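You operate a simulated robot arm through the tools that you are given. There is no shell and no other tool.

You are at the controls of a simulated robot arm. One attempt, no reset.

Task
Sand the door panel smooth, medium block then fine, with the extractor running.
Fine: blocks back on their side of the table, extractor off at the end.

The check looks at the end state, three seconds after you hand in, the way a careful person would. Anything else that was tipped, shoved, dropped, spilled or broken makes it a failure.

Robot
A 7-joint arm with a two-finger parallel gripper, fixed in place. Base frame: the origin is on the floor under the middle of its stand, x ahead of it, y to its left, z up; the work surface is at about z = 90. Lengths are in cm, angles in degrees, forces in N, time in s.
It reaches about 147.9 cm from its shoulder. Its first joint turns from -166.0 to 166.0 degrees. Payload 4.4 kg.
The tool frame sits at the grasp point between the pads (the TCP): z along the fingers, y along the line on which they close. The tips reach 2.3 cm beyond it. Largest opening 9.4 cm; finger width 3.8, thickness 1; the body of the gripper, 5.4 by 9.6 cm, starts 3.9 cm behind the TCP.
Orientation is that of the tool frame in the base frame, as a unit quaternion [w, x, y, z]. With the fingers straight down and closing along the base's y, the tool's x points along the base's -x, its y along +y and its z along -z.

Tools
- The arm moves only by the tool apply_moves. Its argument "increments" is a list of rows, each a list of 3 entries, a list of its own where there are three numbers: the turn, a rotation vector about the tool's x, y, z in degrees, then the shift along the tool's x, y, z in mm, then the finger opening in mm, from 0 to 94. In form: [[[wx, wy, wz], [tx, ty, tz], jaw], ...]. A call has 1 to 20 rows; each row shifts and turns the commanded pose from where the row before left it, along the tool's axes as they then stand. A row lasts 0.2 s, in which the tool goes at most 5 cm and 8.6 degrees; a call with a longer step from one row to the next is refused whole, and so is a gripper value outside its range. Where a pose cannot be reached the arm comes as near as it can. A force on the tool above 40 N (or 10 N above the force at the start of the call, whichever is more), or a blocked arm, ends the call early, and 0.2 s more pass. The fingers move at their own pace (about 7.2 cm/s each) and stop on an object; they squeeze with about 32 N. The grip force told is the motor's: it shows also when the fingers shut on nothing. Time passes only in rows, and 0.2 s behind the last, so rows that do not move let the fingers close. The reply holds the time, the measured pose of the TCP, the force on the tool along the base axes, the opening and the grip force, in the units named above and with some noise, with the torque about the TCP (base axes, N m) and any sound that the robot's microphone picked up, and new pictures: "views" is both (left out), scene, wrist or none.
- Cameras (640 x 400 px; columns grow to the right, rows downward): "scene" is fixed at [5, -65.07, 150.8]; the picture's right is [0.15, -0.99, 0.00], its down [-0.51, -0.07, -0.86] and it looks along [0.85, 0.12, -0.51] (base axes); focal length 306 px, centre (320, 200). "wrist" rides on the gripper at [8.6, 1.6, -7.5] in the tool frame; the picture's right is [-0.18, 0.98, 0.00], its down [-0.58, -0.11, -0.81] and it looks along [-0.79, -0.15, 0.59] (tool axes); focal length 243 px, centre (320, 200). There is no depth. A picture from a camera that has moved, and an enlarged one, comes with that camera's place and axes in the base frame and with its lens.
- close_up(camera, box): a new picture of the part [left, top, right, bottom] of that camera's present view, enlarged. No time passes.
- close_job(): hands the job in; it is judged then, once.

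Places have to be worked out from the pictures, the camera data and where the tool is seen. Open the gripper and draw the arm clear of the work before you hand the job in, unless the task says otherwise.

The tools are called after "Emit:" by a JSON object that holds its "fn" and its "kwargs". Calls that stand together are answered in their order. apply_moves: Moves the arm, as the interface text tells. Its arguments: {"type":"object","properties":{"increments":{"type":"array"},"views":{"type":"string","enum":["both","scene","wrist","none"]}},"required":["increments"]} The other tools are called the same way: close_up (camera, box) takes an enlarged picture of a part of a camera's view; close_job () hands the job in.

At the start:

```text
t: 0.0
position: [80.21, -35.63, 124.39]
tool_rot: [0.001, -0.001, 1.0, 0.0]
wrist_force: [-0.5, 0.8, 0.3]
wrist_torque: [0.03, -0.01, -0.03]
width: 9.39
grasp_force: 0.0
```

scene: 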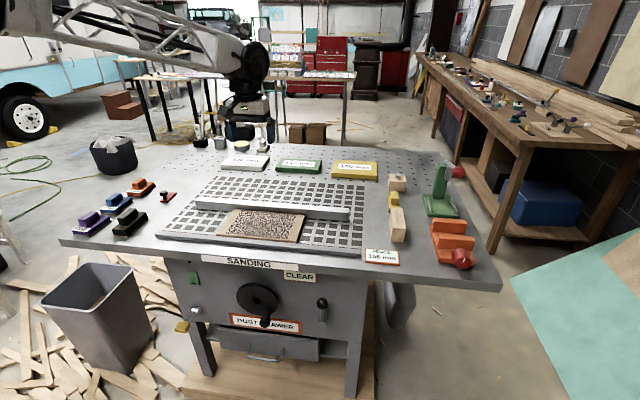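
wrist: 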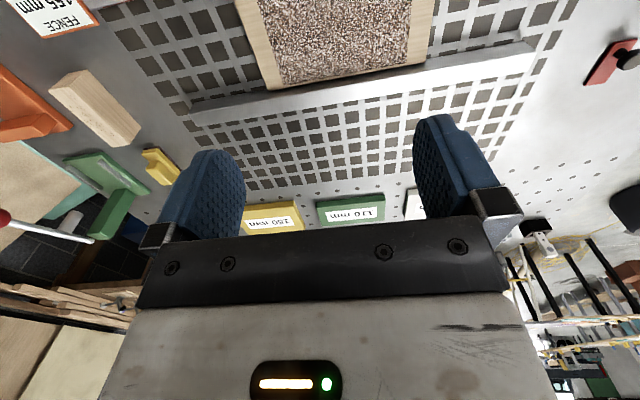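

I'll start by inspecting the scene with enlarged views to identify the blocks, the panel, the extractor control and the signs.

Emit:
{"fn": "close_up", "kwargs": {"camera": "scene", "box": [60, 160, 220, 260]}}

Emit:
{"fn": "close_up", "kwargs": {"camera": "scene", "box": [160, 250, 350, 370]}}

Emit:
{"fn": "close_up", "kwargs": {"camera": "scene", "box": [340, 150, 500, 280]}}

Emit:
{"fn": "close_up", "kwargs": {"camera": "scene", "box": [160, 130, 400, 260]}}

```text
4.00 times, centred on (140, 210) of scene
camera zoom: at [5.0, -65.07, 150.8], right [0.15, -0.99, 0.0], down [-0.51, -0.07, -0.86], along [0.85, 0.12, -0.51], focal length 1226 px, centre (1040, 160)
```

zoom: 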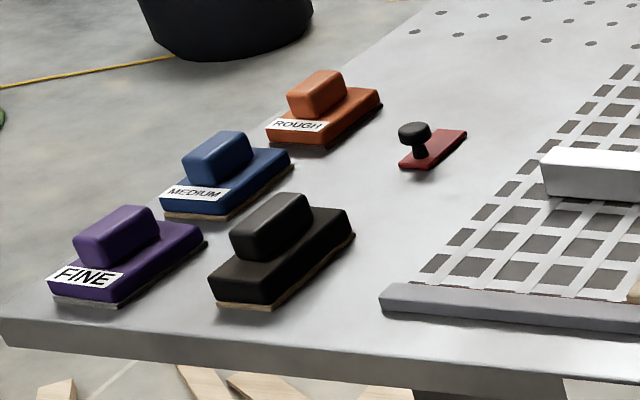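

```text
3.33 times, centred on (255, 310) of scene
camera zoom: at [5.0, -65.07, 150.8], right [0.15, -0.99, 0.0], down [-0.51, -0.07, -0.86], along [0.85, 0.12, -0.51], focal length 1021 px, centre (537, -167)
```

zoom: 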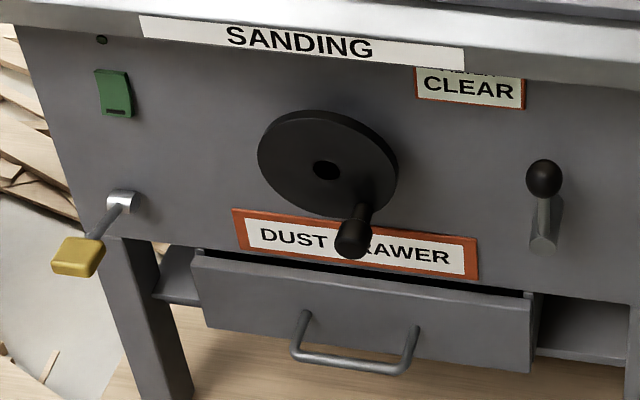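

```text
3.08 times, centred on (420, 215) of scene
camera zoom: at [5.0, -65.07, 150.8], right [0.15, -0.99, 0.0], down [-0.51, -0.07, -0.86], along [0.85, 0.12, -0.51], focal length 943 px, centre (12, 154)
```

zoom: 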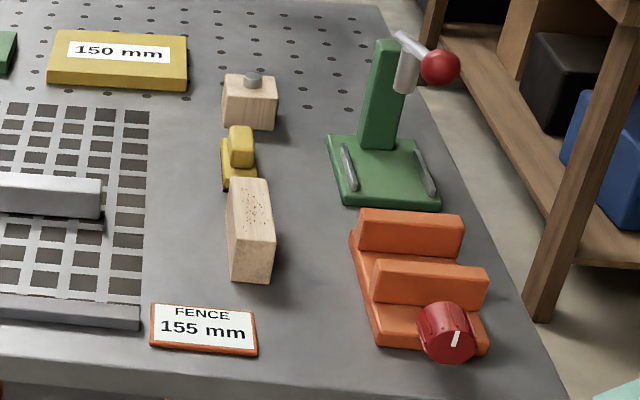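

```text
2.67 times, centred on (280, 195) of scene
camera zoom: at [5.0, -65.07, 150.8], right [0.15, -0.99, 0.0], down [-0.51, -0.07, -0.86], along [0.85, 0.12, -0.51], focal length 817 px, centre (427, 213)
```

zoom: 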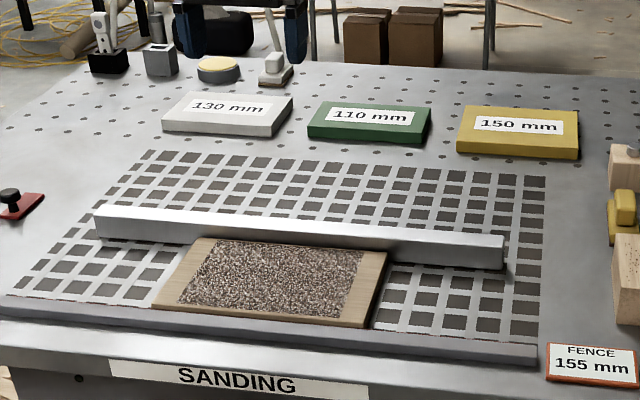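

The table has four blocks at left, a panel between the front rail and a fence, and several controls on the front. I'll zoom in further to read labels and identify the extractor control.

Emit:
{"fn": "close_up", "kwargs": {"camera": "scene", "box": [170, 260, 234, 300]}}

Emit:
{"fn": "close_up", "kwargs": {"camera": "scene", "box": [270, 262, 350, 312]}}

Emit:
{"fn": "close_up", "kwargs": {"camera": "scene", "box": [400, 210, 496, 270]}}

Emit:
{"fn": "close_up", "kwargs": {"camera": "scene", "box": [170, 100, 298, 180]}}

Emit:
{"fn": "close_up", "kwargs": {"camera": "scene", "box": [64, 176, 160, 236]}}

Emit:
{"fn": "close_up", "kwargs": {"camera": "wrist", "box": [400, 0, 640, 150]}}

```text
10.00 times, centred on (202, 280) of scene
camera zoom: at [5.0, -65.07, 150.8], right [0.15, -0.99, 0.0], down [-0.51, -0.07, -0.86], along [0.85, 0.12, -0.51], focal length 3064 px, centre (1500, -600)
```

zoom: 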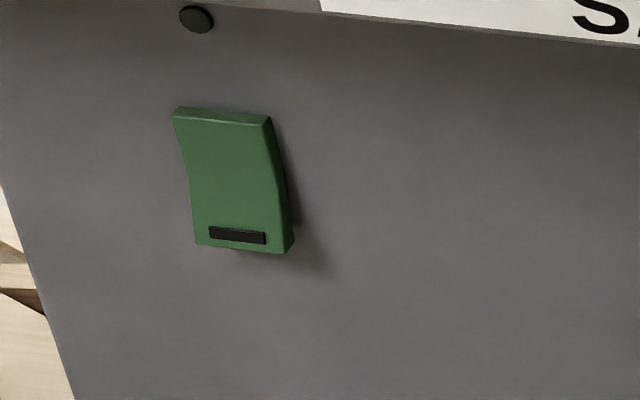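

```text
8.00 times, centred on (310, 287) of scene
camera zoom: at [5.0, -65.07, 150.8], right [0.15, -0.99, 0.0], down [-0.51, -0.07, -0.86], along [0.85, 0.12, -0.51], focal length 2451 px, centre (400, -496)
```

zoom: 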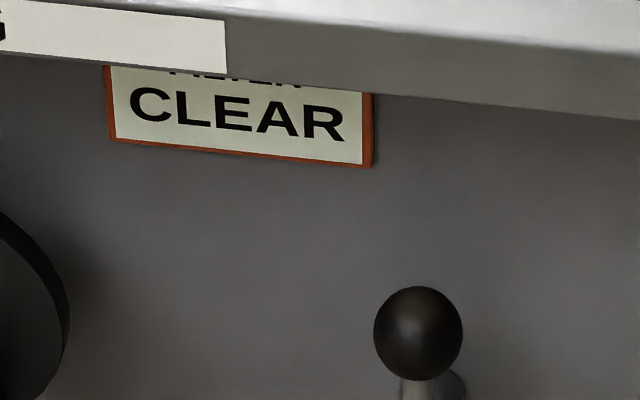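

```text
6.67 times, centred on (448, 240) of scene
camera zoom: at [5.0, -65.07, 150.8], right [0.15, -0.99, 0.0], down [-0.51, -0.07, -0.86], along [0.85, 0.12, -0.51], focal length 2043 px, centre (-533, -67)
```

zoom: 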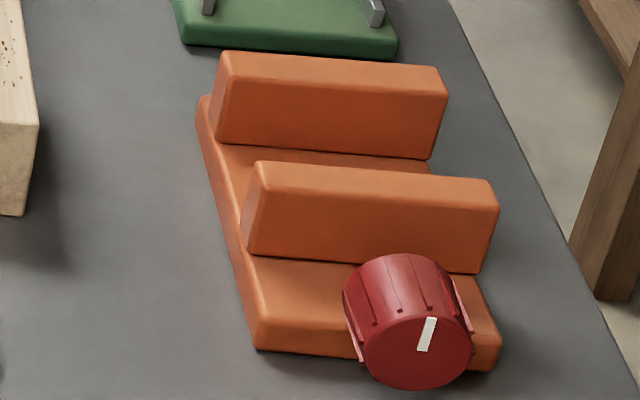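

```text
5.00 times, centred on (234, 140) of scene
camera zoom: at [5.0, -65.07, 150.8], right [0.15, -0.99, 0.0], down [-0.51, -0.07, -0.86], along [0.85, 0.12, -0.51], focal length 1532 px, centre (750, 500)
```

zoom: 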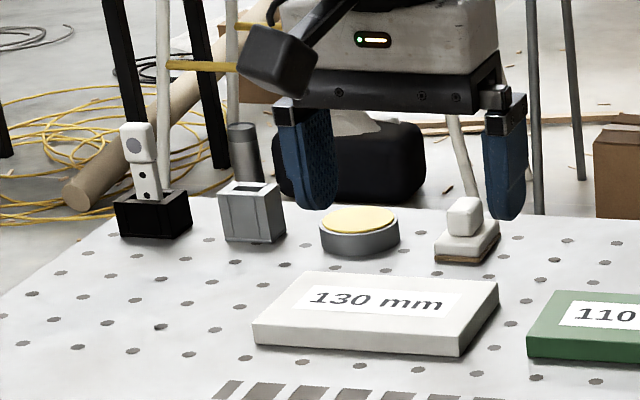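

```text
6.67 times, centred on (112, 206) of scene
camera zoom: at [5.0, -65.07, 150.8], right [0.15, -0.99, 0.0], down [-0.51, -0.07, -0.86], along [0.85, 0.12, -0.51], focal length 2043 px, centre (1707, 160)
```

zoom: 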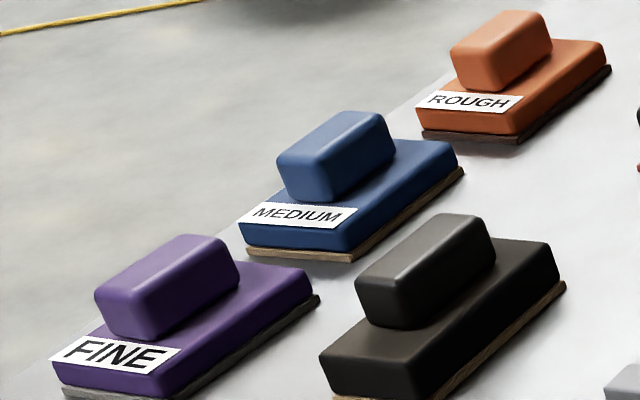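

```text
2.67 times, centred on (520, 75) of wrist
camera zoom: at [71.76, -34.02, 131.83], right [0.18, 0.98, 0.0], down [0.58, -0.11, 0.81], along [0.79, -0.15, -0.59], focal length 647 px, centre (-213, 533)
```

zoom: 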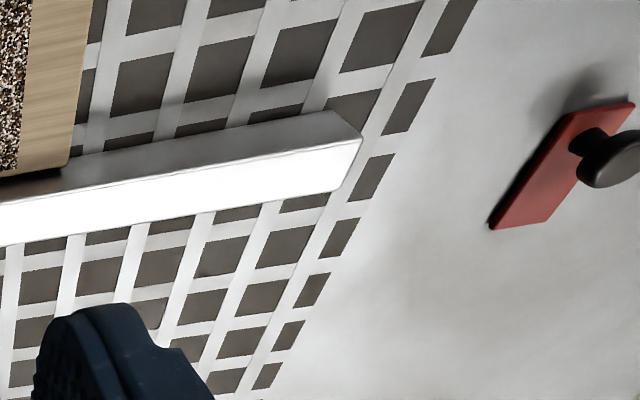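

The green rocker on the front panel is likely the extractor switch, but I need a better look. I'll draw the arm back over the front edge (free space, z≈105) so the wrist camera can see the front panel.

Emit:
{"fn": "apply_moves", "kwargs": {"increments": [[[0, 0, 0], [38, 0, 0], 94], [[0, 0, 0], [38, 0, 0], 94], [[0, 0, 0], [38, 0, 0], 94], [[0, 0, 0], [38, 0, 0], 94], [[0, 0, 0], [38, 0, 0], 94], [[0, 0, 0], [38, 0, 30], 94], [[0, 0, 0], [38, 0, 30], 94], [[0, 0, 0], [38, 0, 30], 94], [[0, 0, 0], [38, 0, 30], 94], [[0, 0, 0], [38, 0, 30], 94], [[0, 0, 0], [0, 0, 0], 94]]}}

```text
t: 2.4
position: [43.66, -34.48, 107.9]
tool_rot: [-0.008, -0.013, 1.0, 0.009]
wrist_force: [0.0, -1.4, -0.3]
wrist_torque: [0.03, -0.04, -0.02]
width: 9.41
grasp_force: 0.0
camera wrist: at [35.27, -33.22, 115.51], right [0.16, 0.99, 0.01], down [0.6, -0.1, 0.8], along [0.79, -0.12, -0.61], focal length 243 px, centre (320, 200)
```

scene: 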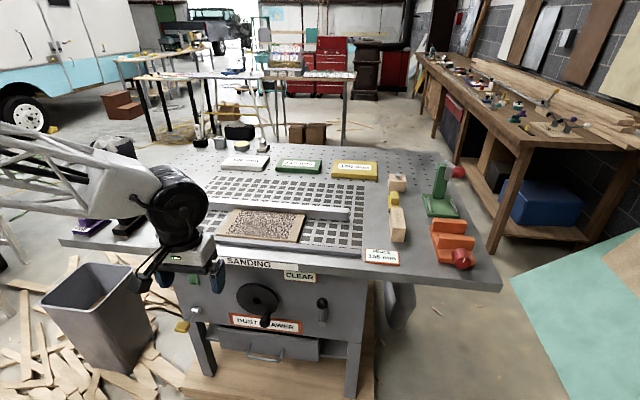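
wrist: 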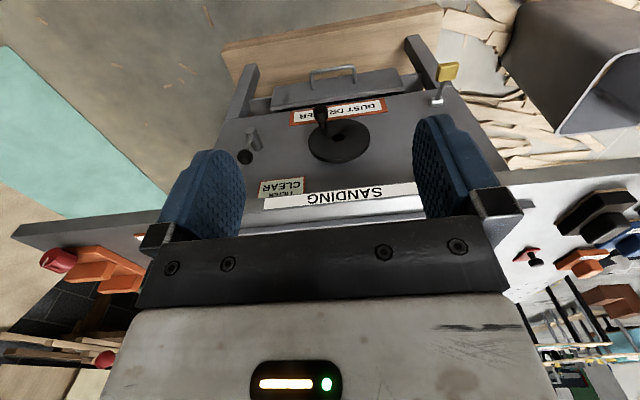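

The wrist camera now sees the front panel (upside-down). I'll zoom on the controls.

Emit:
{"fn": "close_up", "kwargs": {"camera": "wrist", "box": [230, 70, 390, 170]}}

Emit:
{"fn": "close_up", "kwargs": {"camera": "wrist", "box": [230, 150, 390, 250]}}

Emit:
{"fn": "close_up", "kwargs": {"camera": "wrist", "box": [380, 50, 508, 130]}}

Emit:
{"fn": "close_up", "kwargs": {"camera": "wrist", "box": [500, 180, 640, 268]}}

```text
4.00 times, centred on (310, 120) of wrist
camera zoom: at [35.27, -33.22, 115.51], right [0.16, 0.99, 0.01], down [0.6, -0.1, 0.8], along [0.79, -0.12, -0.61], focal length 970 px, centre (360, 520)
```

zoom: 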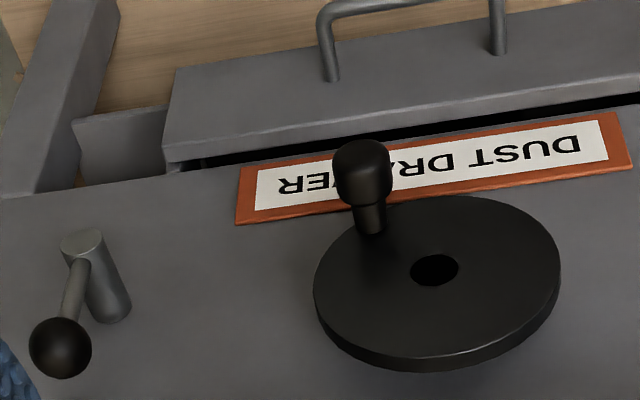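

```text
4.00 times, centred on (310, 200) of wrist
camera zoom: at [35.27, -33.22, 115.51], right [0.16, 0.99, 0.01], down [0.6, -0.1, 0.8], along [0.79, -0.12, -0.61], focal length 970 px, centre (360, 200)
```

zoom: 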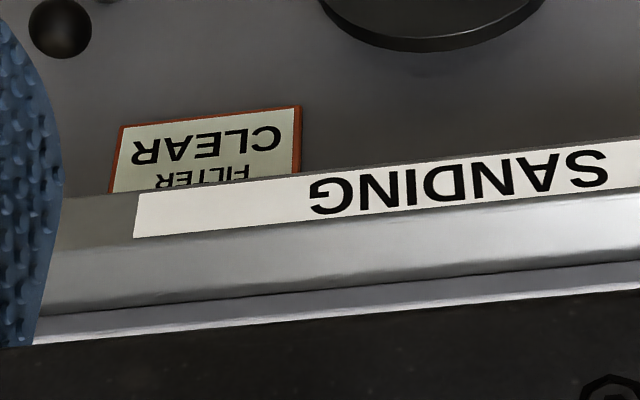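

```text
5.00 times, centred on (444, 90) of wrist
camera zoom: at [35.27, -33.22, 115.51], right [0.16, 0.99, 0.01], down [0.6, -0.1, 0.8], along [0.79, -0.12, -0.61], focal length 1213 px, centre (-300, 750)
```

zoom: 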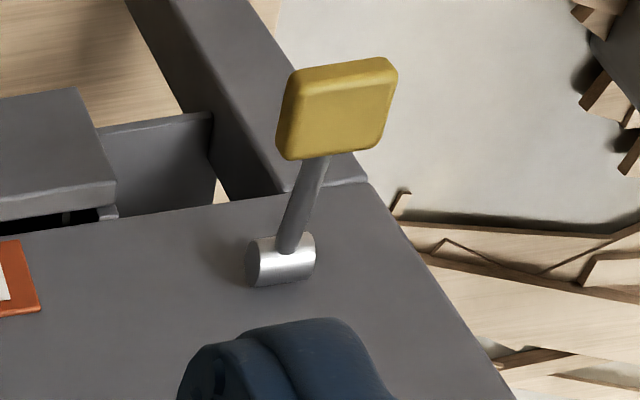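

```text
4.55 times, centred on (570, 224) of wrist
camera zoom: at [35.27, -33.22, 115.51], right [0.16, 0.99, 0.01], down [0.6, -0.1, 0.8], along [0.79, -0.12, -0.61], focal length 1103 px, centre (-816, 91)
```

zoom: 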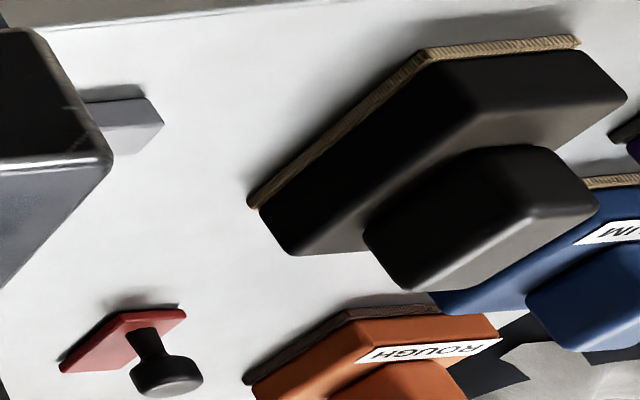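

Front panel has a handwheel, a ball lever, a yellow paddle, and the green rocker (hidden behind the finger). I'll shift left (+y) to view the rocker directly.

Emit:
{"fn": "apply_moves", "kwargs": {"increments": [[[0, 0, 0], [0, 35, 0], 94], [[0, 0, 0], [0, 35, 0], 94], [[0, 0, 0], [0, 35, 10], 94], [[0, 0, 0], [0, 35, 20], 94], [[0, 0, 0], [0, 35, 20], 94], [[0, 0, 0], [0, 35, 20], 94], [[0, 0, 0], [0, 0, 0], 94]], "views": "wrist"}}

```text
t: 4.0
position: [42.19, -14.52, 102.22]
tool_rot: [0.001, 0.0, 1.0, 0.0]
wrist_force: [0.2, -0.5, 0.3]
wrist_torque: [0.01, -0.01, -0.02]
width: 9.39
grasp_force: 0.0
camera wrist: at [33.72, -13.0, 109.67], right [0.18, 0.98, 0.0], down [0.58, -0.11, 0.81], along [0.79, -0.15, -0.59], focal length 243 px, centre (320, 200)
```

wrist: 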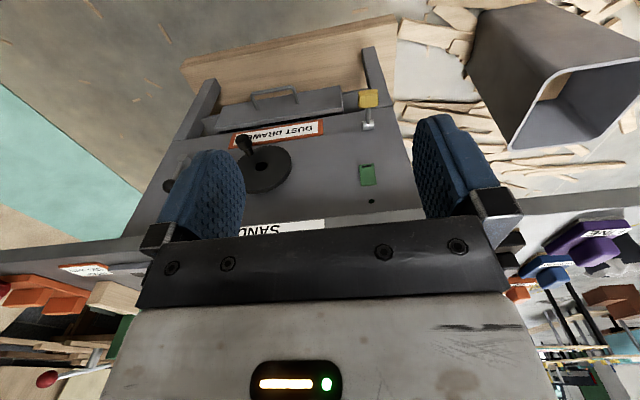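

Emit:
{"fn": "close_up", "kwargs": {"camera": "wrist", "box": [335, 140, 415, 190]}}

Emit:
{"fn": "close_up", "kwargs": {"camera": "wrist", "box": [340, 80, 420, 130]}}

Emit:
{"fn": "close_up", "kwargs": {"camera": "wrist", "box": [500, 200, 640, 288]}}

```text
8.00 times, centred on (375, 165) of wrist
camera zoom: at [33.72, -13.0, 109.67], right [0.18, 0.98, 0.0], down [0.58, -0.11, 0.81], along [0.79, -0.15, -0.59], focal length 1941 px, centre (-120, 480)
```

zoom: 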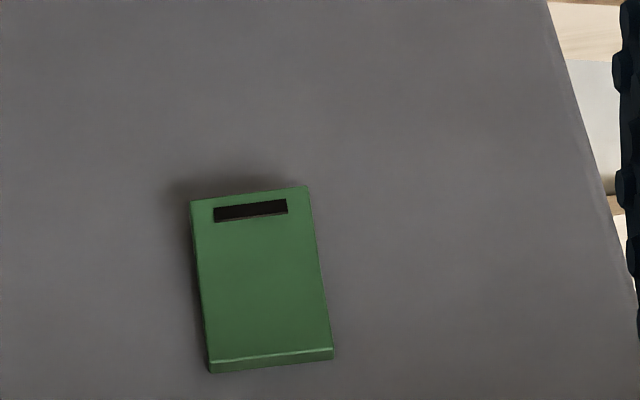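

```text
8.00 times, centred on (380, 105) of wrist
camera zoom: at [33.72, -13.0, 109.67], right [0.18, 0.98, 0.0], down [0.58, -0.11, 0.81], along [0.79, -0.15, -0.59], focal length 1941 px, centre (-160, 960)
```

zoom: 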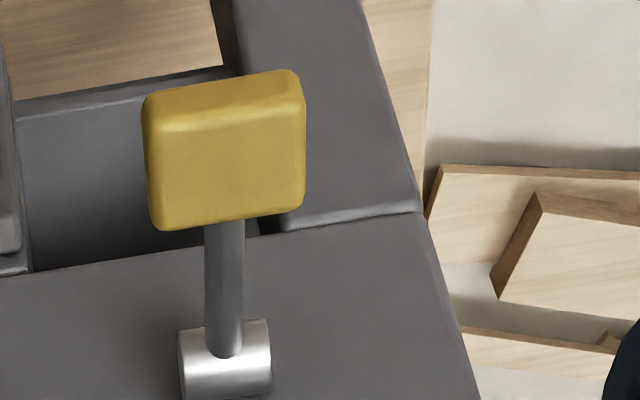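

```text
4.55 times, centred on (570, 244) of wrist
camera zoom: at [33.72, -13.0, 109.67], right [0.18, 0.98, 0.0], down [0.58, -0.11, 0.81], along [0.79, -0.15, -0.59], focal length 1103 px, centre (-816, 0)
```

zoom: 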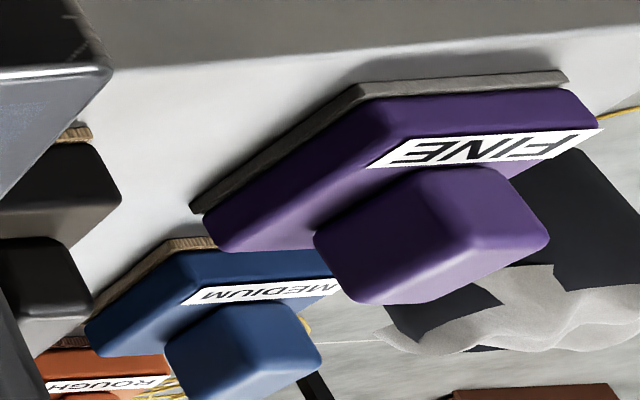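

Triangulating from both cameras, the rocker sits on the front panel at about (75.5, -10, 73), its lower (marked) end sticking out. I'll close the fingers, move to x≈60 in front of the table edge and pitch the tool to point along +x.

Emit:
{"fn": "apply_moves", "kwargs": {"increments": [[[0, 0, 0], [-30, 7, 0], 0], [[0, 0, 0], [-30, 7, 0], 0], [[0, 0, 0], [-30, 7, 0], 0], [[0, 0, 0], [-30, 7, 0], 0], [[0, 0, 0], [-30, 7, 0], 0], [[0, 0, 0], [-20, 9, 0], 0], [[0, -8.2, 0], [0, 0, 0], 0], [[0, -8.2, 0], [0, 0, 0], 0], [[0, -8.2, 0], [0, 0, 0], 0], [[0, -8.2, 0], [0, 0, 0], 0], [[0, -8.2, 0], [0, 0, 0], 0], [[0, -8.2, 0], [0, 0, 0], 0], [[0, -8.2, 0], [0, 0, 0], 0], [[0, -8.2, 0], [0, 0, 0], 0], [[0, -8.2, 0], [0, 0, 0], 0], [[0, -8.2, 0], [0, 0, 0], 0], [[0, -8, 0], [0, 0, 0], 0], [[0, 0, 0], [0, 0, 0], 0]]}}

```text
t: 7.8
position: [59.4, -10.24, 102.47]
tool_rot: [0.708, -0.001, 0.706, 0.001]
wrist_force: [0.1, -0.9, 0.9]
wrist_torque: [0.02, 0.01, 0.03]
width: 0.02
grasp_force: 32.0
camera wrist: at [52.02, -8.64, 93.73], right [0.0, 0.98, 0.18], down [-0.81, -0.11, 0.58], along [0.59, -0.15, 0.79], focal length 243 px, centre (320, 200)
```

scene: 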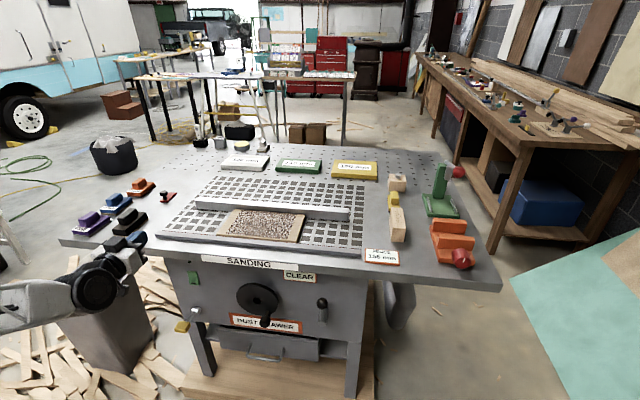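
wrist: 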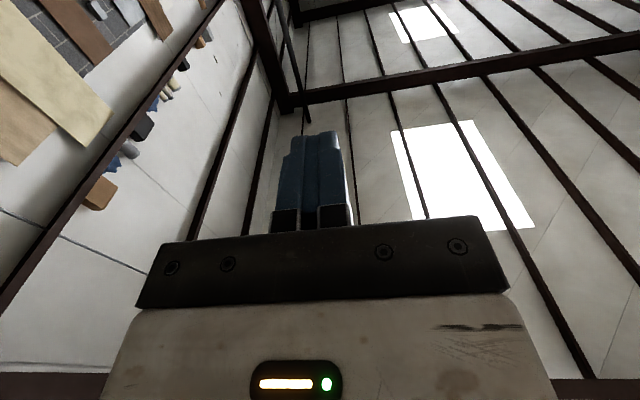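

Tool is now horizontal. I'll lower it to z≈70 at the rocker's lower end height, still at x≈59, well clear of the panel.

Emit:
{"fn": "apply_moves", "kwargs": {"increments": [[[0, 0, 0], [35, 0, 0], 0], [[0, 0, 0], [35, 0, 0], 0], [[0, 0, 0], [35, 0, 0], 0], [[0, 0, 0], [35, 0, 0], 0], [[0, 0, 0], [35, 0, 0], 0], [[0, 0, 0], [35, 0, 0], 0], [[0, 0, 0], [35, 0, 0], 0], [[0, 0, 0], [35, 0, 0], 0], [[0, 0, 0], [35, 0, 0], 0], [[0, 0, 0], [11, 0, 0], 0], [[0, 0, 0], [0, 0, 0], 0]]}}

Emit:
{"fn": "close_up", "kwargs": {"camera": "scene", "box": [100, 240, 260, 340]}}

```text
t: 10.2
position: [60.53, -11.2, 73.0]
tool_rot: [0.706, 0.014, 0.708, 0.015]
wrist_force: [-0.4, 0.3, 0.4]
wrist_torque: [0.01, 0.0, 0.01]
width: 0.0
grasp_force: 31.9
out of reach, approached as far as the arm can: row 7, 8, 9, 10
camera wrist: at [53.26, -9.26, 64.46], right [0.0, 0.97, 0.22], down [-0.8, -0.13, 0.58], along [0.59, -0.18, 0.78], focal length 243 px, centre (320, 200)
```

scene: 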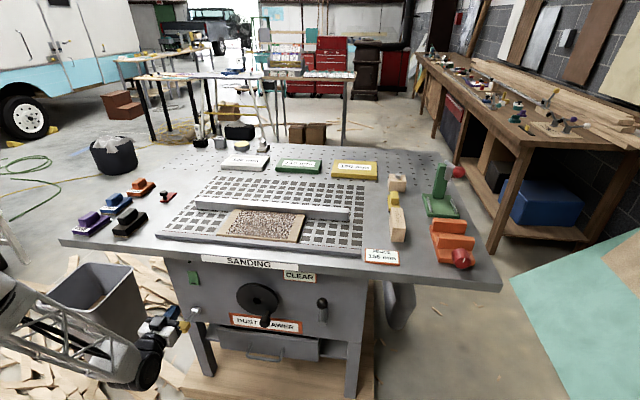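
wrist: 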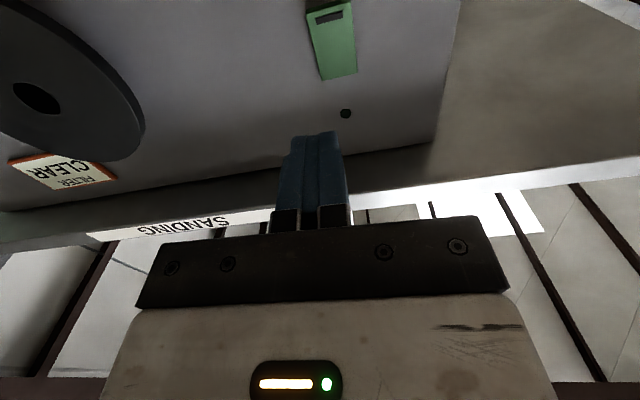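

```text
4.00 times, centred on (180, 290) of scene
camera zoom: at [5.0, -65.07, 150.8], right [0.15, -0.99, 0.0], down [-0.51, -0.07, -0.86], along [0.85, 0.12, -0.51], focal length 1226 px, centre (880, -160)
```

zoom: 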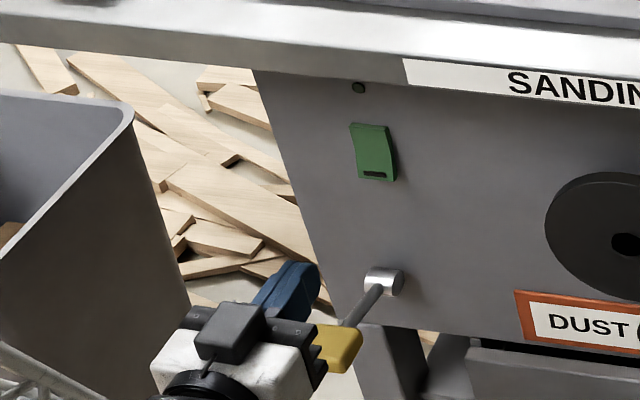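

The arm reaches its limit at z≈73 with this posture, and the camera (below the tool) could brush the yellow paddle at about (65.7,-8,58.7). I'll roll the tool 90° so the camera goes to the +y side and the closed fingertips become a thin horizontal bar, then tilt 30° downward to raise the wrist.

Emit:
{"fn": "apply_moves", "kwargs": {"increments": [[[0, 0, 0], [-20, 0, 0], 0], [[0, 0, 0], [-20, 0, 0], 0], [[0, 0, 8.2], [0, 0, 0], 0], [[0, 0, 8.2], [0, 0, 0], 0], [[0, 0, 8.2], [0, 0, 0], 0], [[0, 0, 8.2], [0, 0, 0], 0], [[0, 0, 8.2], [0, 0, 0], 0], [[0, 0, 8.2], [0, 0, 0], 0], [[0, 0, 8.2], [0, 0, 0], 0], [[0, 0, 8.2], [0, 0, 0], 0], [[0, 0, 8.2], [0, 0, 0], 0], [[0, 0, 8.2], [0, 0, 0], 0], [[0, 0, 8], [0, 0, 0], 0], [[7.5, 0, 0], [0, 0, 0], 0], [[7.5, 0, 0], [0, 0, 0], 0], [[7.5, 0, 0], [0, 0, 0], 0], [[7.5, 0, 0], [0, 0, 0], 0], [[0, 0, 0], [0, 0, 0], 0]]}}

Emit:
{"fn": "close_up", "kwargs": {"camera": "scene", "box": [100, 240, 260, 340]}}

```text
t: 14.0
position: [60.6, -11.94, 77.62]
tool_rot: [0.353, 0.612, 0.613, 0.353]
wrist_force: [0.1, -0.2, -0.1]
wrist_torque: [-0.03, -0.02, 0.0]
width: 0.0
grasp_force: 31.9
out of reach, approached as far as the arm can: row 1
camera wrist: at [55.03, -3.34, 82.75], right [0.49, -0.18, 0.85], down [-0.75, -0.58, 0.31], along [0.44, -0.79, -0.42], focal length 243 px, centre (320, 200)
```

scene: 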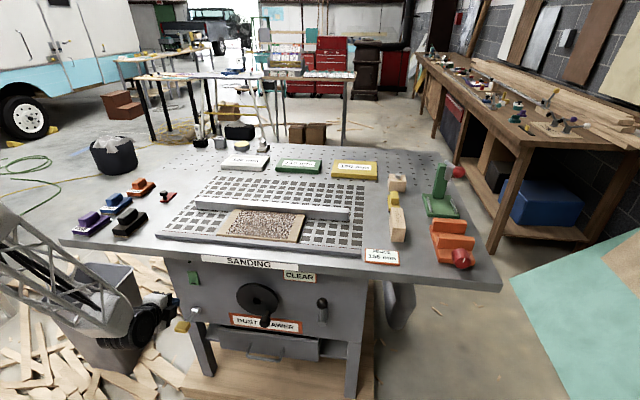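
wrist: 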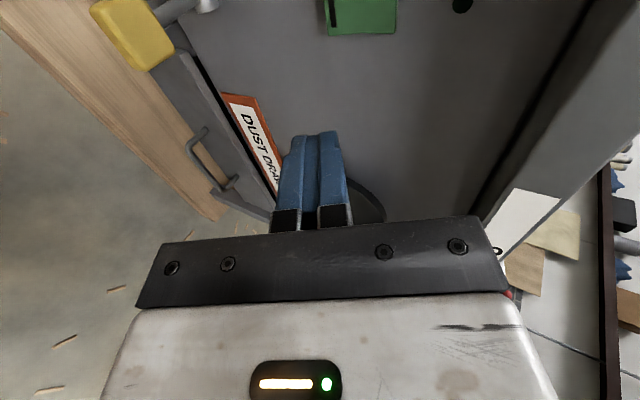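

```text
4.00 times, centred on (180, 290) of scene
camera zoom: at [5.0, -65.07, 150.8], right [0.15, -0.99, 0.0], down [-0.51, -0.07, -0.86], along [0.85, 0.12, -0.51], focal length 1226 px, centre (880, -160)
```

zoom: 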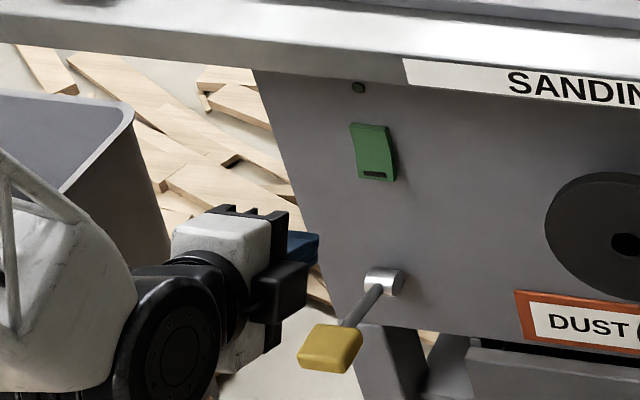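

The rocker appears where predicted (bottom mark near z≈70.5). I'll move to a pre-contact position just in front of its lower end.

Emit:
{"fn": "apply_moves", "kwargs": {"increments": [[[0, 0, 0], [5, -3, 25], 0], [[0, 0, 0], [5, -3, 25], 0], [[0, 0, 0], [4, -3, 25], 0], [[0, 0, 0], [4, -3, 25], 0], [[0, 0, 0], [0, 0, 8], 0], [[0, 0, 0], [0, 0, 0], 0]]}}

Emit:
{"fn": "close_up", "kwargs": {"camera": "scene", "box": [140, 250, 236, 310]}}

```text
t: 15.4
position: [69.29, -10.14, 71.13]
tool_rot: [0.354, 0.612, 0.612, 0.354]
wrist_force: [-0.1, -0.6, 0.7]
wrist_torque: [-0.01, 0.03, -0.03]
width: 0.0
grasp_force: 31.7
camera wrist: at [63.73, -1.52, 76.29], right [0.49, -0.18, 0.85], down [-0.75, -0.58, 0.31], along [0.44, -0.79, -0.42], focal length 243 px, centre (320, 200)
```

scene: 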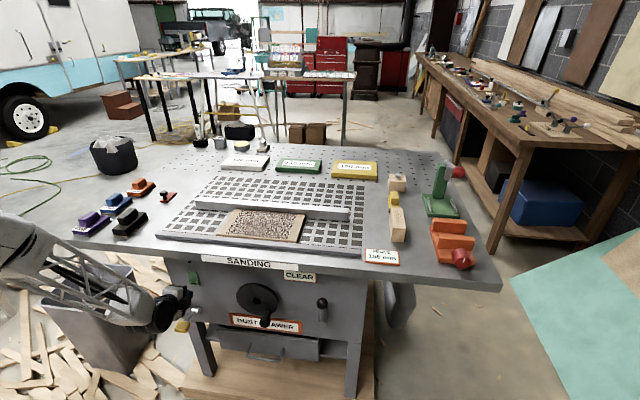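
wrist: 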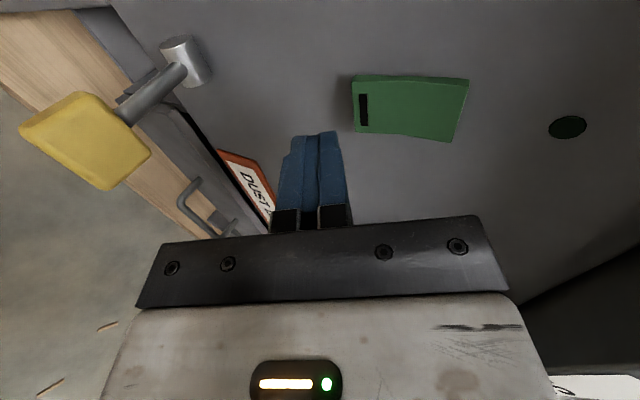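

```text
6.67 times, centred on (188, 280) of scene
camera zoom: at [5.0, -65.07, 150.8], right [0.15, -0.99, 0.0], down [-0.51, -0.07, -0.86], along [0.85, 0.12, -0.51], focal length 2043 px, centre (1200, -333)
```

zoom: 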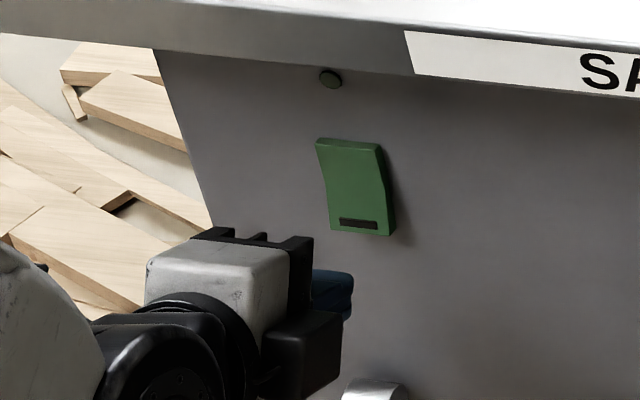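

Rocker spans z≈70–76 at y≈-10, x≈75.5–76. I'll raise slightly and push forward in small steps against the lower end, watching force and sound.

Emit:
{"fn": "apply_moves", "kwargs": {"increments": [[[0, 0, 0], [0, 5.2, -3], 0], [[0, 0, 0], [0, 7.5, 13], 0], [[0, 0, 0], [0, 5, 8.7], 0], [[0, 0, 0], [0, 1.5, 2.6], 0], [[0, 0, 0], [0, 1.5, 2.6], 0], [[0, 0, 0], [0, 1.5, 2.6], 0], [[0, 0, 0], [0, 1.5, 2.6], 0], [[0, 0, 0], [0, 1.5, 2.6], 0]]}}

```text
t: 17.0
position: [72.95, -10.11, 71.79]
tool_rot: [0.354, 0.612, 0.612, 0.354]
wrist_force: [-24.4, -1.5, 14.6]
wrist_torque: [0.02, -0.24, 0.02]
width: 0.01
grasp_force: 31.6
heard: click
stopped in row 8: the force on the tool passed its limit at 57 N (the readings are from after the stop); the commanded pose is now the measured one
camera wrist: at [67.28, -1.53, 76.93], right [0.49, -0.18, 0.85], down [-0.75, -0.58, 0.31], along [0.44, -0.79, -0.42], focal length 243 px, centre (320, 200)
```

scene: 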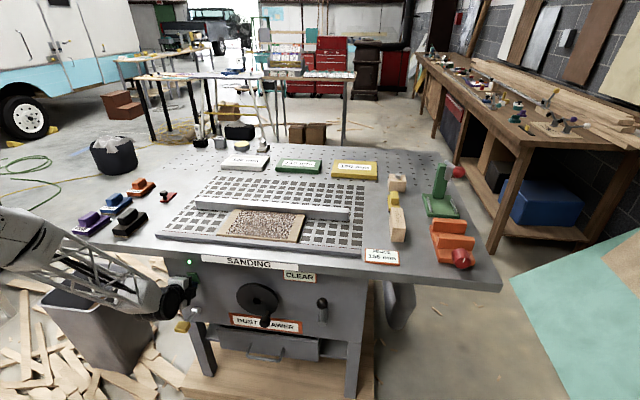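
wrist: 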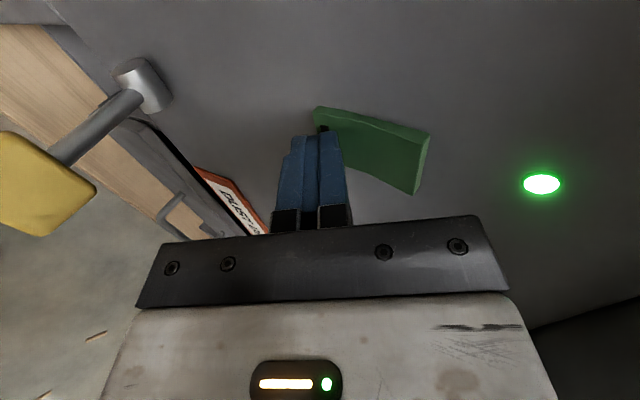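

A click was heard and the lamp beside the rocker is lit green: the extractor is switched on. I'll back off and listen for its sound.

Emit:
{"fn": "apply_moves", "kwargs": {"increments": [[[0, 0, 0], [0, -7.5, -13], 0], [[0, 0, 0], [0, -12, -20], 0], [[0, 0, 0], [0, -15, -26], 0], [[0, 0, 0], [0, -15, -26], 0], [[0, 0, 0], [0, -15, -26], 0], [[0, 0, 0], [0, 0, 0], 0]]}}

Emit:
{"fn": "close_up", "kwargs": {"camera": "scene", "box": [150, 240, 342, 360]}}

```text
t: 18.4
position: [60.1, -10.01, 71.77]
tool_rot: [0.353, 0.612, 0.613, 0.354]
wrist_force: [0.1, -0.4, 0.4]
wrist_torque: [0.01, -0.03, -0.03]
width: 0.02
grasp_force: 32.0
camera wrist: at [54.48, -1.48, 76.85], right [0.49, -0.18, 0.85], down [-0.75, -0.58, 0.31], along [0.44, -0.79, -0.42], focal length 243 px, centre (320, 200)
```

scene: 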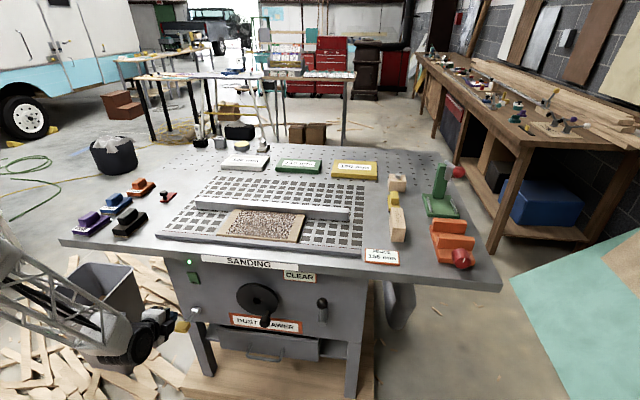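
wrist: 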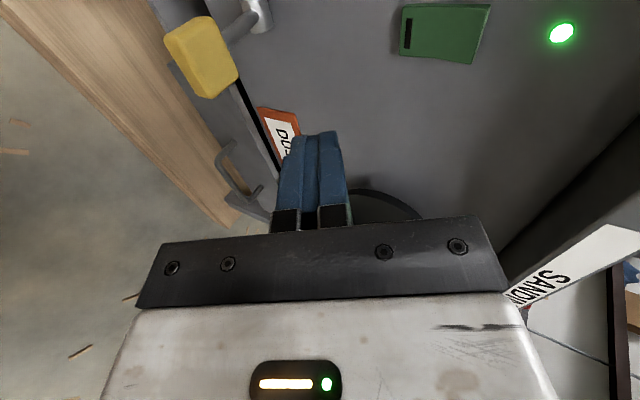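

```text
3.33 times, centred on (246, 300) of scene
camera zoom: at [5.0, -65.07, 150.8], right [0.15, -0.99, 0.0], down [-0.51, -0.07, -0.86], along [0.85, 0.12, -0.51], focal length 1021 px, centre (567, -133)
```

zoom: 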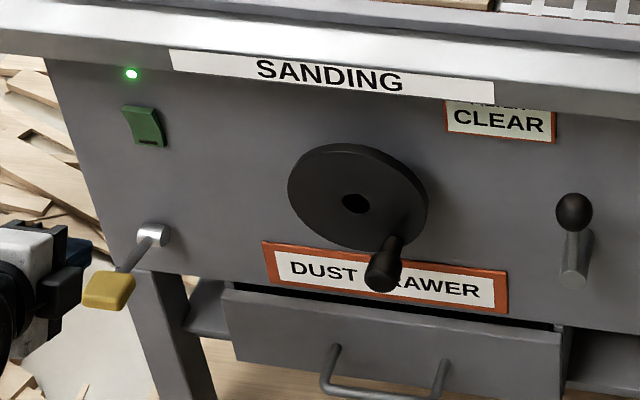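

The power lamp stays lit and the filter sign reads CLEAR. Now I'll raise the arm in front of the table and rotate back to fingers-down with the gripper open.

Emit:
{"fn": "apply_moves", "kwargs": {"increments": [[[0, 0, 0], [0, 31, -18], 0], [[0, 0, 0], [0, 31, -18], 0], [[0, 0, 0], [0, 31, -18], 0], [[0, 0, 0], [0, 31, -18], 0], [[0, 0, 0], [0, 31, -18], 0], [[0, 0, 0], [0, 31, -18], 0], [[0, 0, 0], [0, 31, -18], 0], [[3.6, 3.6, -6.22], [0, 0, 0], 94], [[3.6, 3.6, -6.22], [0, 0, 0], 94], [[3.6, 3.6, -6.22], [0, 0, 0], 94], [[3.6, 3.6, -6.22], [0, 0, 0], 94], [[3.6, 3.6, -6.22], [0, 0, 0], 94], [[3.6, 3.6, -6.22], [0, 0, 0], 94], [[3.6, 3.6, -6.22], [0, 0, 0], 94], [[3.6, 3.6, -6.22], [0, 0, 0], 94], [[3.6, 3.6, -6.22], [0, 0, 0], 94], [[3.6, 3.6, -6.22], [0, 0, 0], 94], [[3.6, 3.6, -6.22], [0, 0, 0], 94], [[3.6, 3.6, -6.22], [0, 0, 0], 94], [[3.6, 3.6, -6.22], [0, 0, 0], 94]]}}

```text
t: 22.6
position: [60.06, -10.17, 96.72]
tool_rot: [-0.001, 0.0, 1.0, 0.0]
wrist_force: [0.4, 0.5, 0.7]
wrist_torque: [0.01, 0.02, 0.01]
width: 9.41
grasp_force: 0.1
camera wrist: at [51.44, -8.55, 104.28], right [0.18, 0.98, 0.0], down [0.58, -0.11, 0.81], along [0.79, -0.15, -0.59], focal length 243 px, centre (320, 200)
```

scene: 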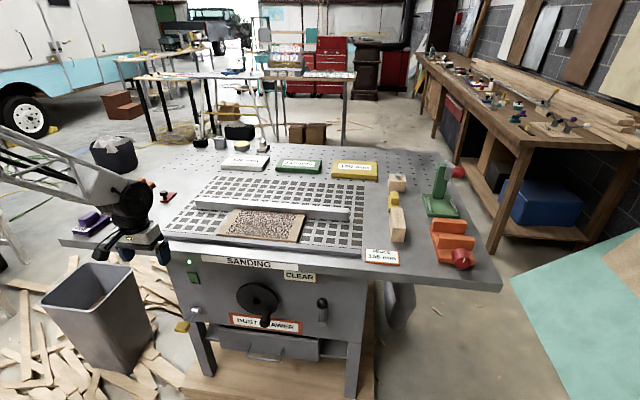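
wrist: 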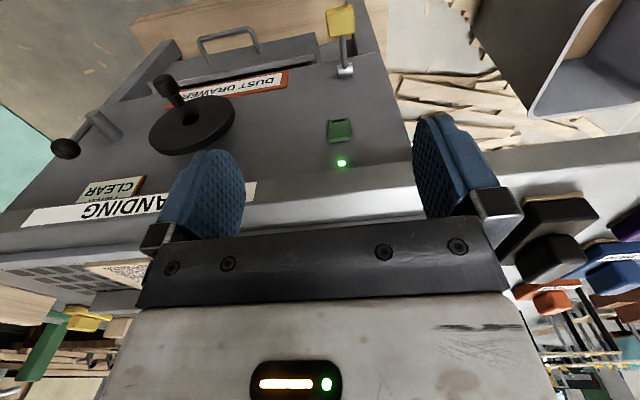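

Back to fingers-down. Next I'll lift and move over toward the blocks for a view of the MEDIUM and FINE blocks.

Emit:
{"fn": "apply_moves", "kwargs": {"increments": [[[0, 0, 0], [0, 0, -45], 94], [[0, 0, 0], [0, 0, -45], 94], [[0, 0, 0], [0, 0, -45], 94], [[0, 0, 0], [0, 0, -45], 94], [[0, 0, 0], [-20, 35, 0], 94], [[0, 0, 0], [-20, 35, 0], 94], [[0, 0, 0], [-20, 35, 0], 94], [[0, 0, 0], [-20, 35, 0], 94], [[0, 0, 0], [-20, 35, 0], 94], [[0, 0, 0], [-20, 35, 0], 94], [[0, 0, 0], [-20, 35, 0], 94], [[0, 0, 0], [0, 0, 0], 94]], "views": "wrist"}}

```text
t: 25.2
position: [74.11, 14.44, 114.97]
tool_rot: [0.0, 0.001, 1.0, 0.0]
wrist_force: [0.3, 0.3, 0.3]
wrist_torque: [-0.02, 0.01, -0.03]
width: 9.41
grasp_force: 0.1
camera wrist: at [65.55, 16.02, 122.34], right [0.18, 0.98, 0.0], down [0.58, -0.11, 0.81], along [0.79, -0.15, -0.59], focal length 243 px, centre (320, 200)
```

wrist: 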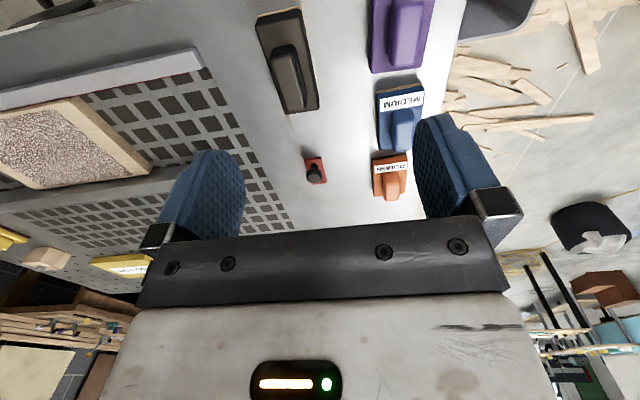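

Emit:
{"fn": "close_up", "kwargs": {"camera": "wrist", "box": [300, 60, 460, 160]}}

Emit:
{"fn": "close_up", "kwargs": {"camera": "wrist", "box": [240, 0, 464, 140]}}

Emit:
{"fn": "close_up", "kwargs": {"camera": "wrist", "box": [0, 60, 240, 210]}}

```text
4.00 times, centred on (380, 110) of wrist
camera zoom: at [65.55, 16.02, 122.34], right [0.18, 0.98, 0.0], down [0.58, -0.11, 0.81], along [0.79, -0.15, -0.59], focal length 970 px, centre (80, 560)
```

zoom: 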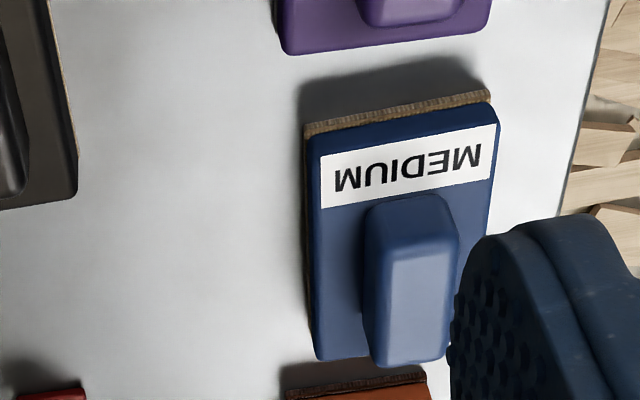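

```text
2.86 times, centred on (352, 70) of wrist
camera zoom: at [65.55, 16.02, 122.34], right [0.18, 0.98, 0.0], down [0.58, -0.11, 0.81], along [0.79, -0.15, -0.59], focal length 693 px, centre (229, 571)
```

zoom: 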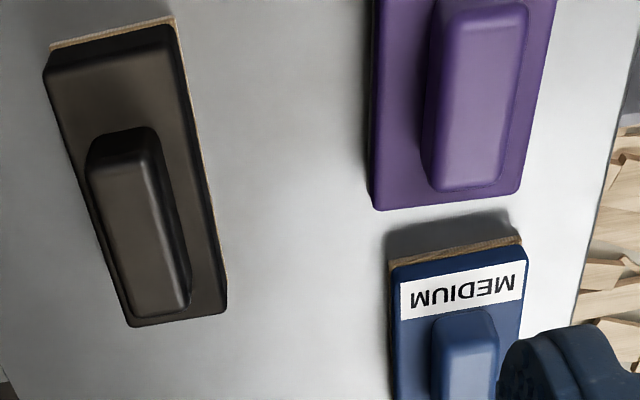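

```text
2.67 times, centred on (120, 135) of wrist
camera zoom: at [65.55, 16.02, 122.34], right [0.18, 0.98, 0.0], down [0.58, -0.11, 0.81], along [0.79, -0.15, -0.59], focal length 647 px, centre (853, 373)
```

zoom: 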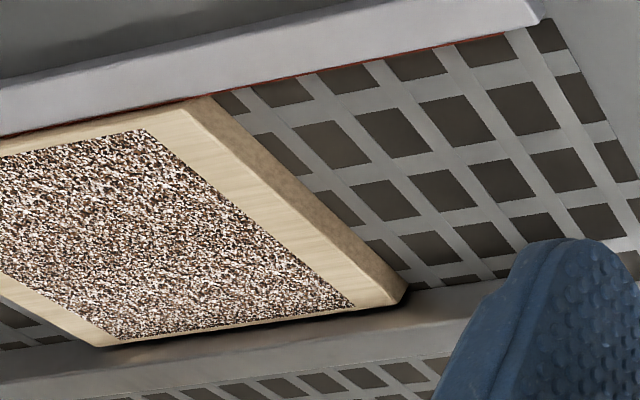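

The MEDIUM block's handle top is at about (90.0, 23.7, 94.4), base x 85–94, y 20–26.5, handle long along x, ~3 cm wide in y. I'll move above it at z≈105.

Emit:
{"fn": "apply_moves", "kwargs": {"increments": [[[0, 0, 0], [-30, 18, 0], 94], [[0, 0, 0], [-30, 18, 0], 94], [[0, 0, 0], [-30, 18, 0], 94], [[0, 0, 0], [-30, 18, 0], 94], [[0, 0, 0], [-39, 20, 0], 94], [[0, 0, 0], [0, 0, 30], 94], [[0, 0, 0], [0, 0, 30], 94], [[0, 0, 0], [0, 0, 40], 94], [[0, 0, 0], [0, 0, 0], 94]]}}

Emit:
{"fn": "close_up", "kwargs": {"camera": "scene", "box": [60, 150, 220, 250]}}

Emit:
{"fn": "close_up", "kwargs": {"camera": "wrist", "box": [160, 0, 480, 200]}}

```text
t: 27.2
position: [90.08, 23.63, 104.87]
tool_rot: [0.0, 0.001, 1.0, 0.0]
wrist_force: [0.5, -0.7, 0.3]
wrist_torque: [0.0, 0.04, -0.03]
width: 9.42
grasp_force: 0.0
camera wrist: at [81.54, 25.2, 112.27], right [0.18, 0.98, 0.0], down [0.58, -0.11, 0.81], along [0.79, -0.15, -0.59], focal length 243 px, centre (320, 200)
```

scene: 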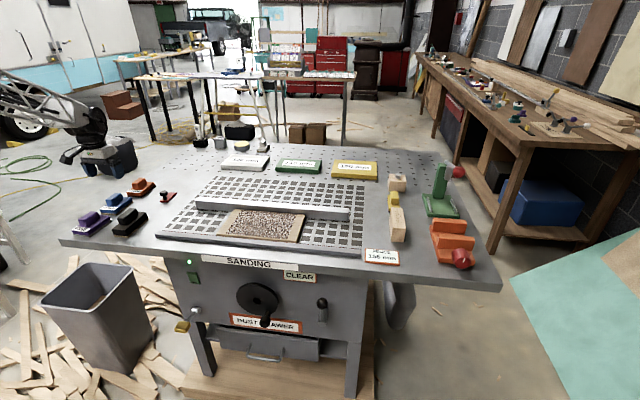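
wrist: 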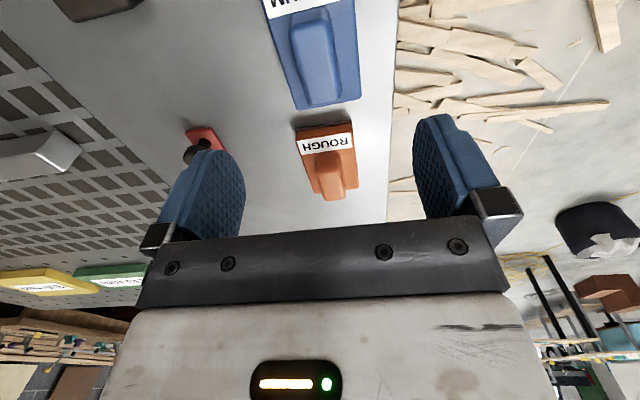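

```text
4.00 times, centred on (140, 200) of scene
camera zoom: at [5.0, -65.07, 150.8], right [0.15, -0.99, 0.0], down [-0.51, -0.07, -0.86], along [0.85, 0.12, -0.51], focal length 1226 px, centre (1040, 200)
```

zoom: 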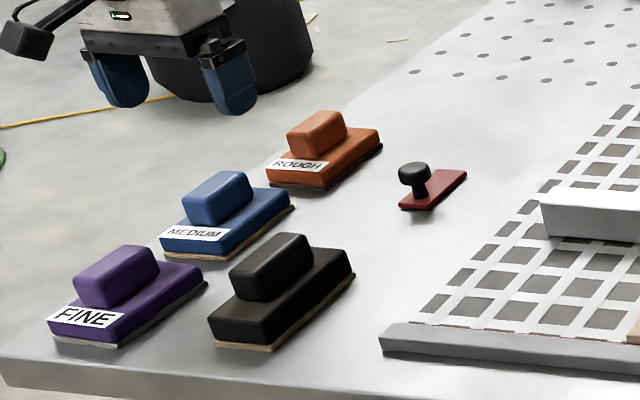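

```text
2.00 times, centred on (320, 100) of wrist
camera zoom: at [81.54, 25.2, 112.27], right [0.18, 0.98, 0.0], down [0.58, -0.11, 0.81], along [0.79, -0.15, -0.59], focal length 485 px, centre (320, 400)
```

zoom: 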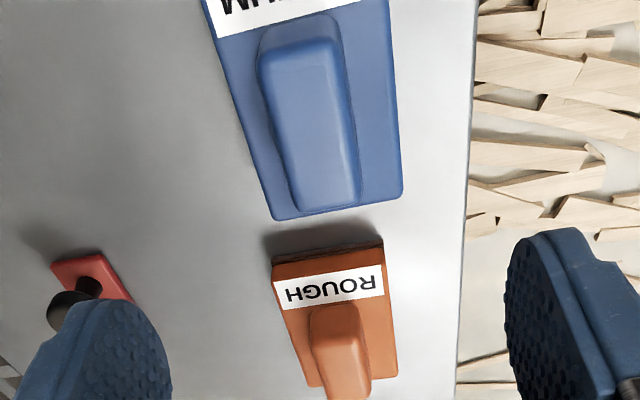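

Handle centre refined to (89.7, 23.45), aligned with x. I'll descend with the fingers straddling the handle to TCP z≈95.2 (tips just above the base top).

Emit:
{"fn": "apply_moves", "kwargs": {"increments": [[[0, 0, 0], [3, -2, 20], 94], [[0, 0, 0], [0, 0, 25], 94], [[0, 0, 0], [0, 0, 25], 94], [[0, 0, 0], [0, 0, 15], 94], [[0, 0, 0], [0, 0, 11], 94], [[0, 0, 0], [0, 0, 0], 94]]}}

Emit:
{"fn": "close_up", "kwargs": {"camera": "scene", "box": [60, 160, 188, 240]}}

```text
t: 28.6
position: [89.56, 23.35, 95.31]
tool_rot: [-0.001, 0.001, 1.0, 0.0]
wrist_force: [-0.3, 0.3, -1.0]
wrist_torque: [-0.04, -0.03, -0.03]
width: 9.39
grasp_force: 0.0
camera wrist: at [80.99, 24.98, 102.75], right [0.19, 0.98, 0.0], down [0.58, -0.11, 0.81], along [0.79, -0.15, -0.59], focal length 243 px, centre (320, 200)
```

scene: 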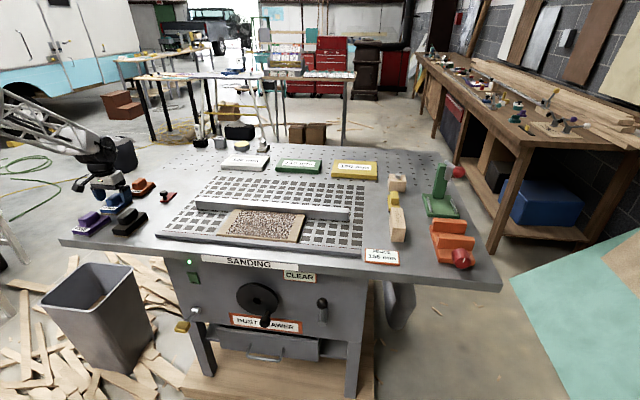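
wrist: 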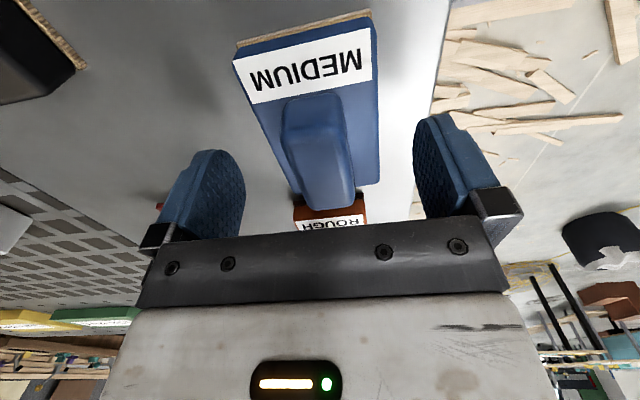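

```text
5.00 times, centred on (124, 200) of scene
camera zoom: at [5.0, -65.07, 150.8], right [0.15, -0.99, 0.0], down [-0.51, -0.07, -0.86], along [0.85, 0.12, -0.51], focal length 1532 px, centre (1300, 200)
```

zoom: 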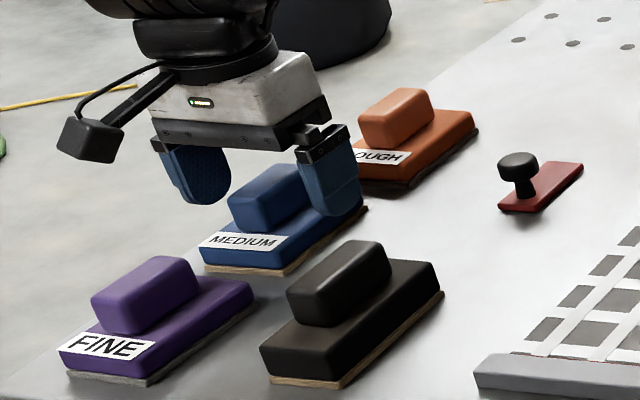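

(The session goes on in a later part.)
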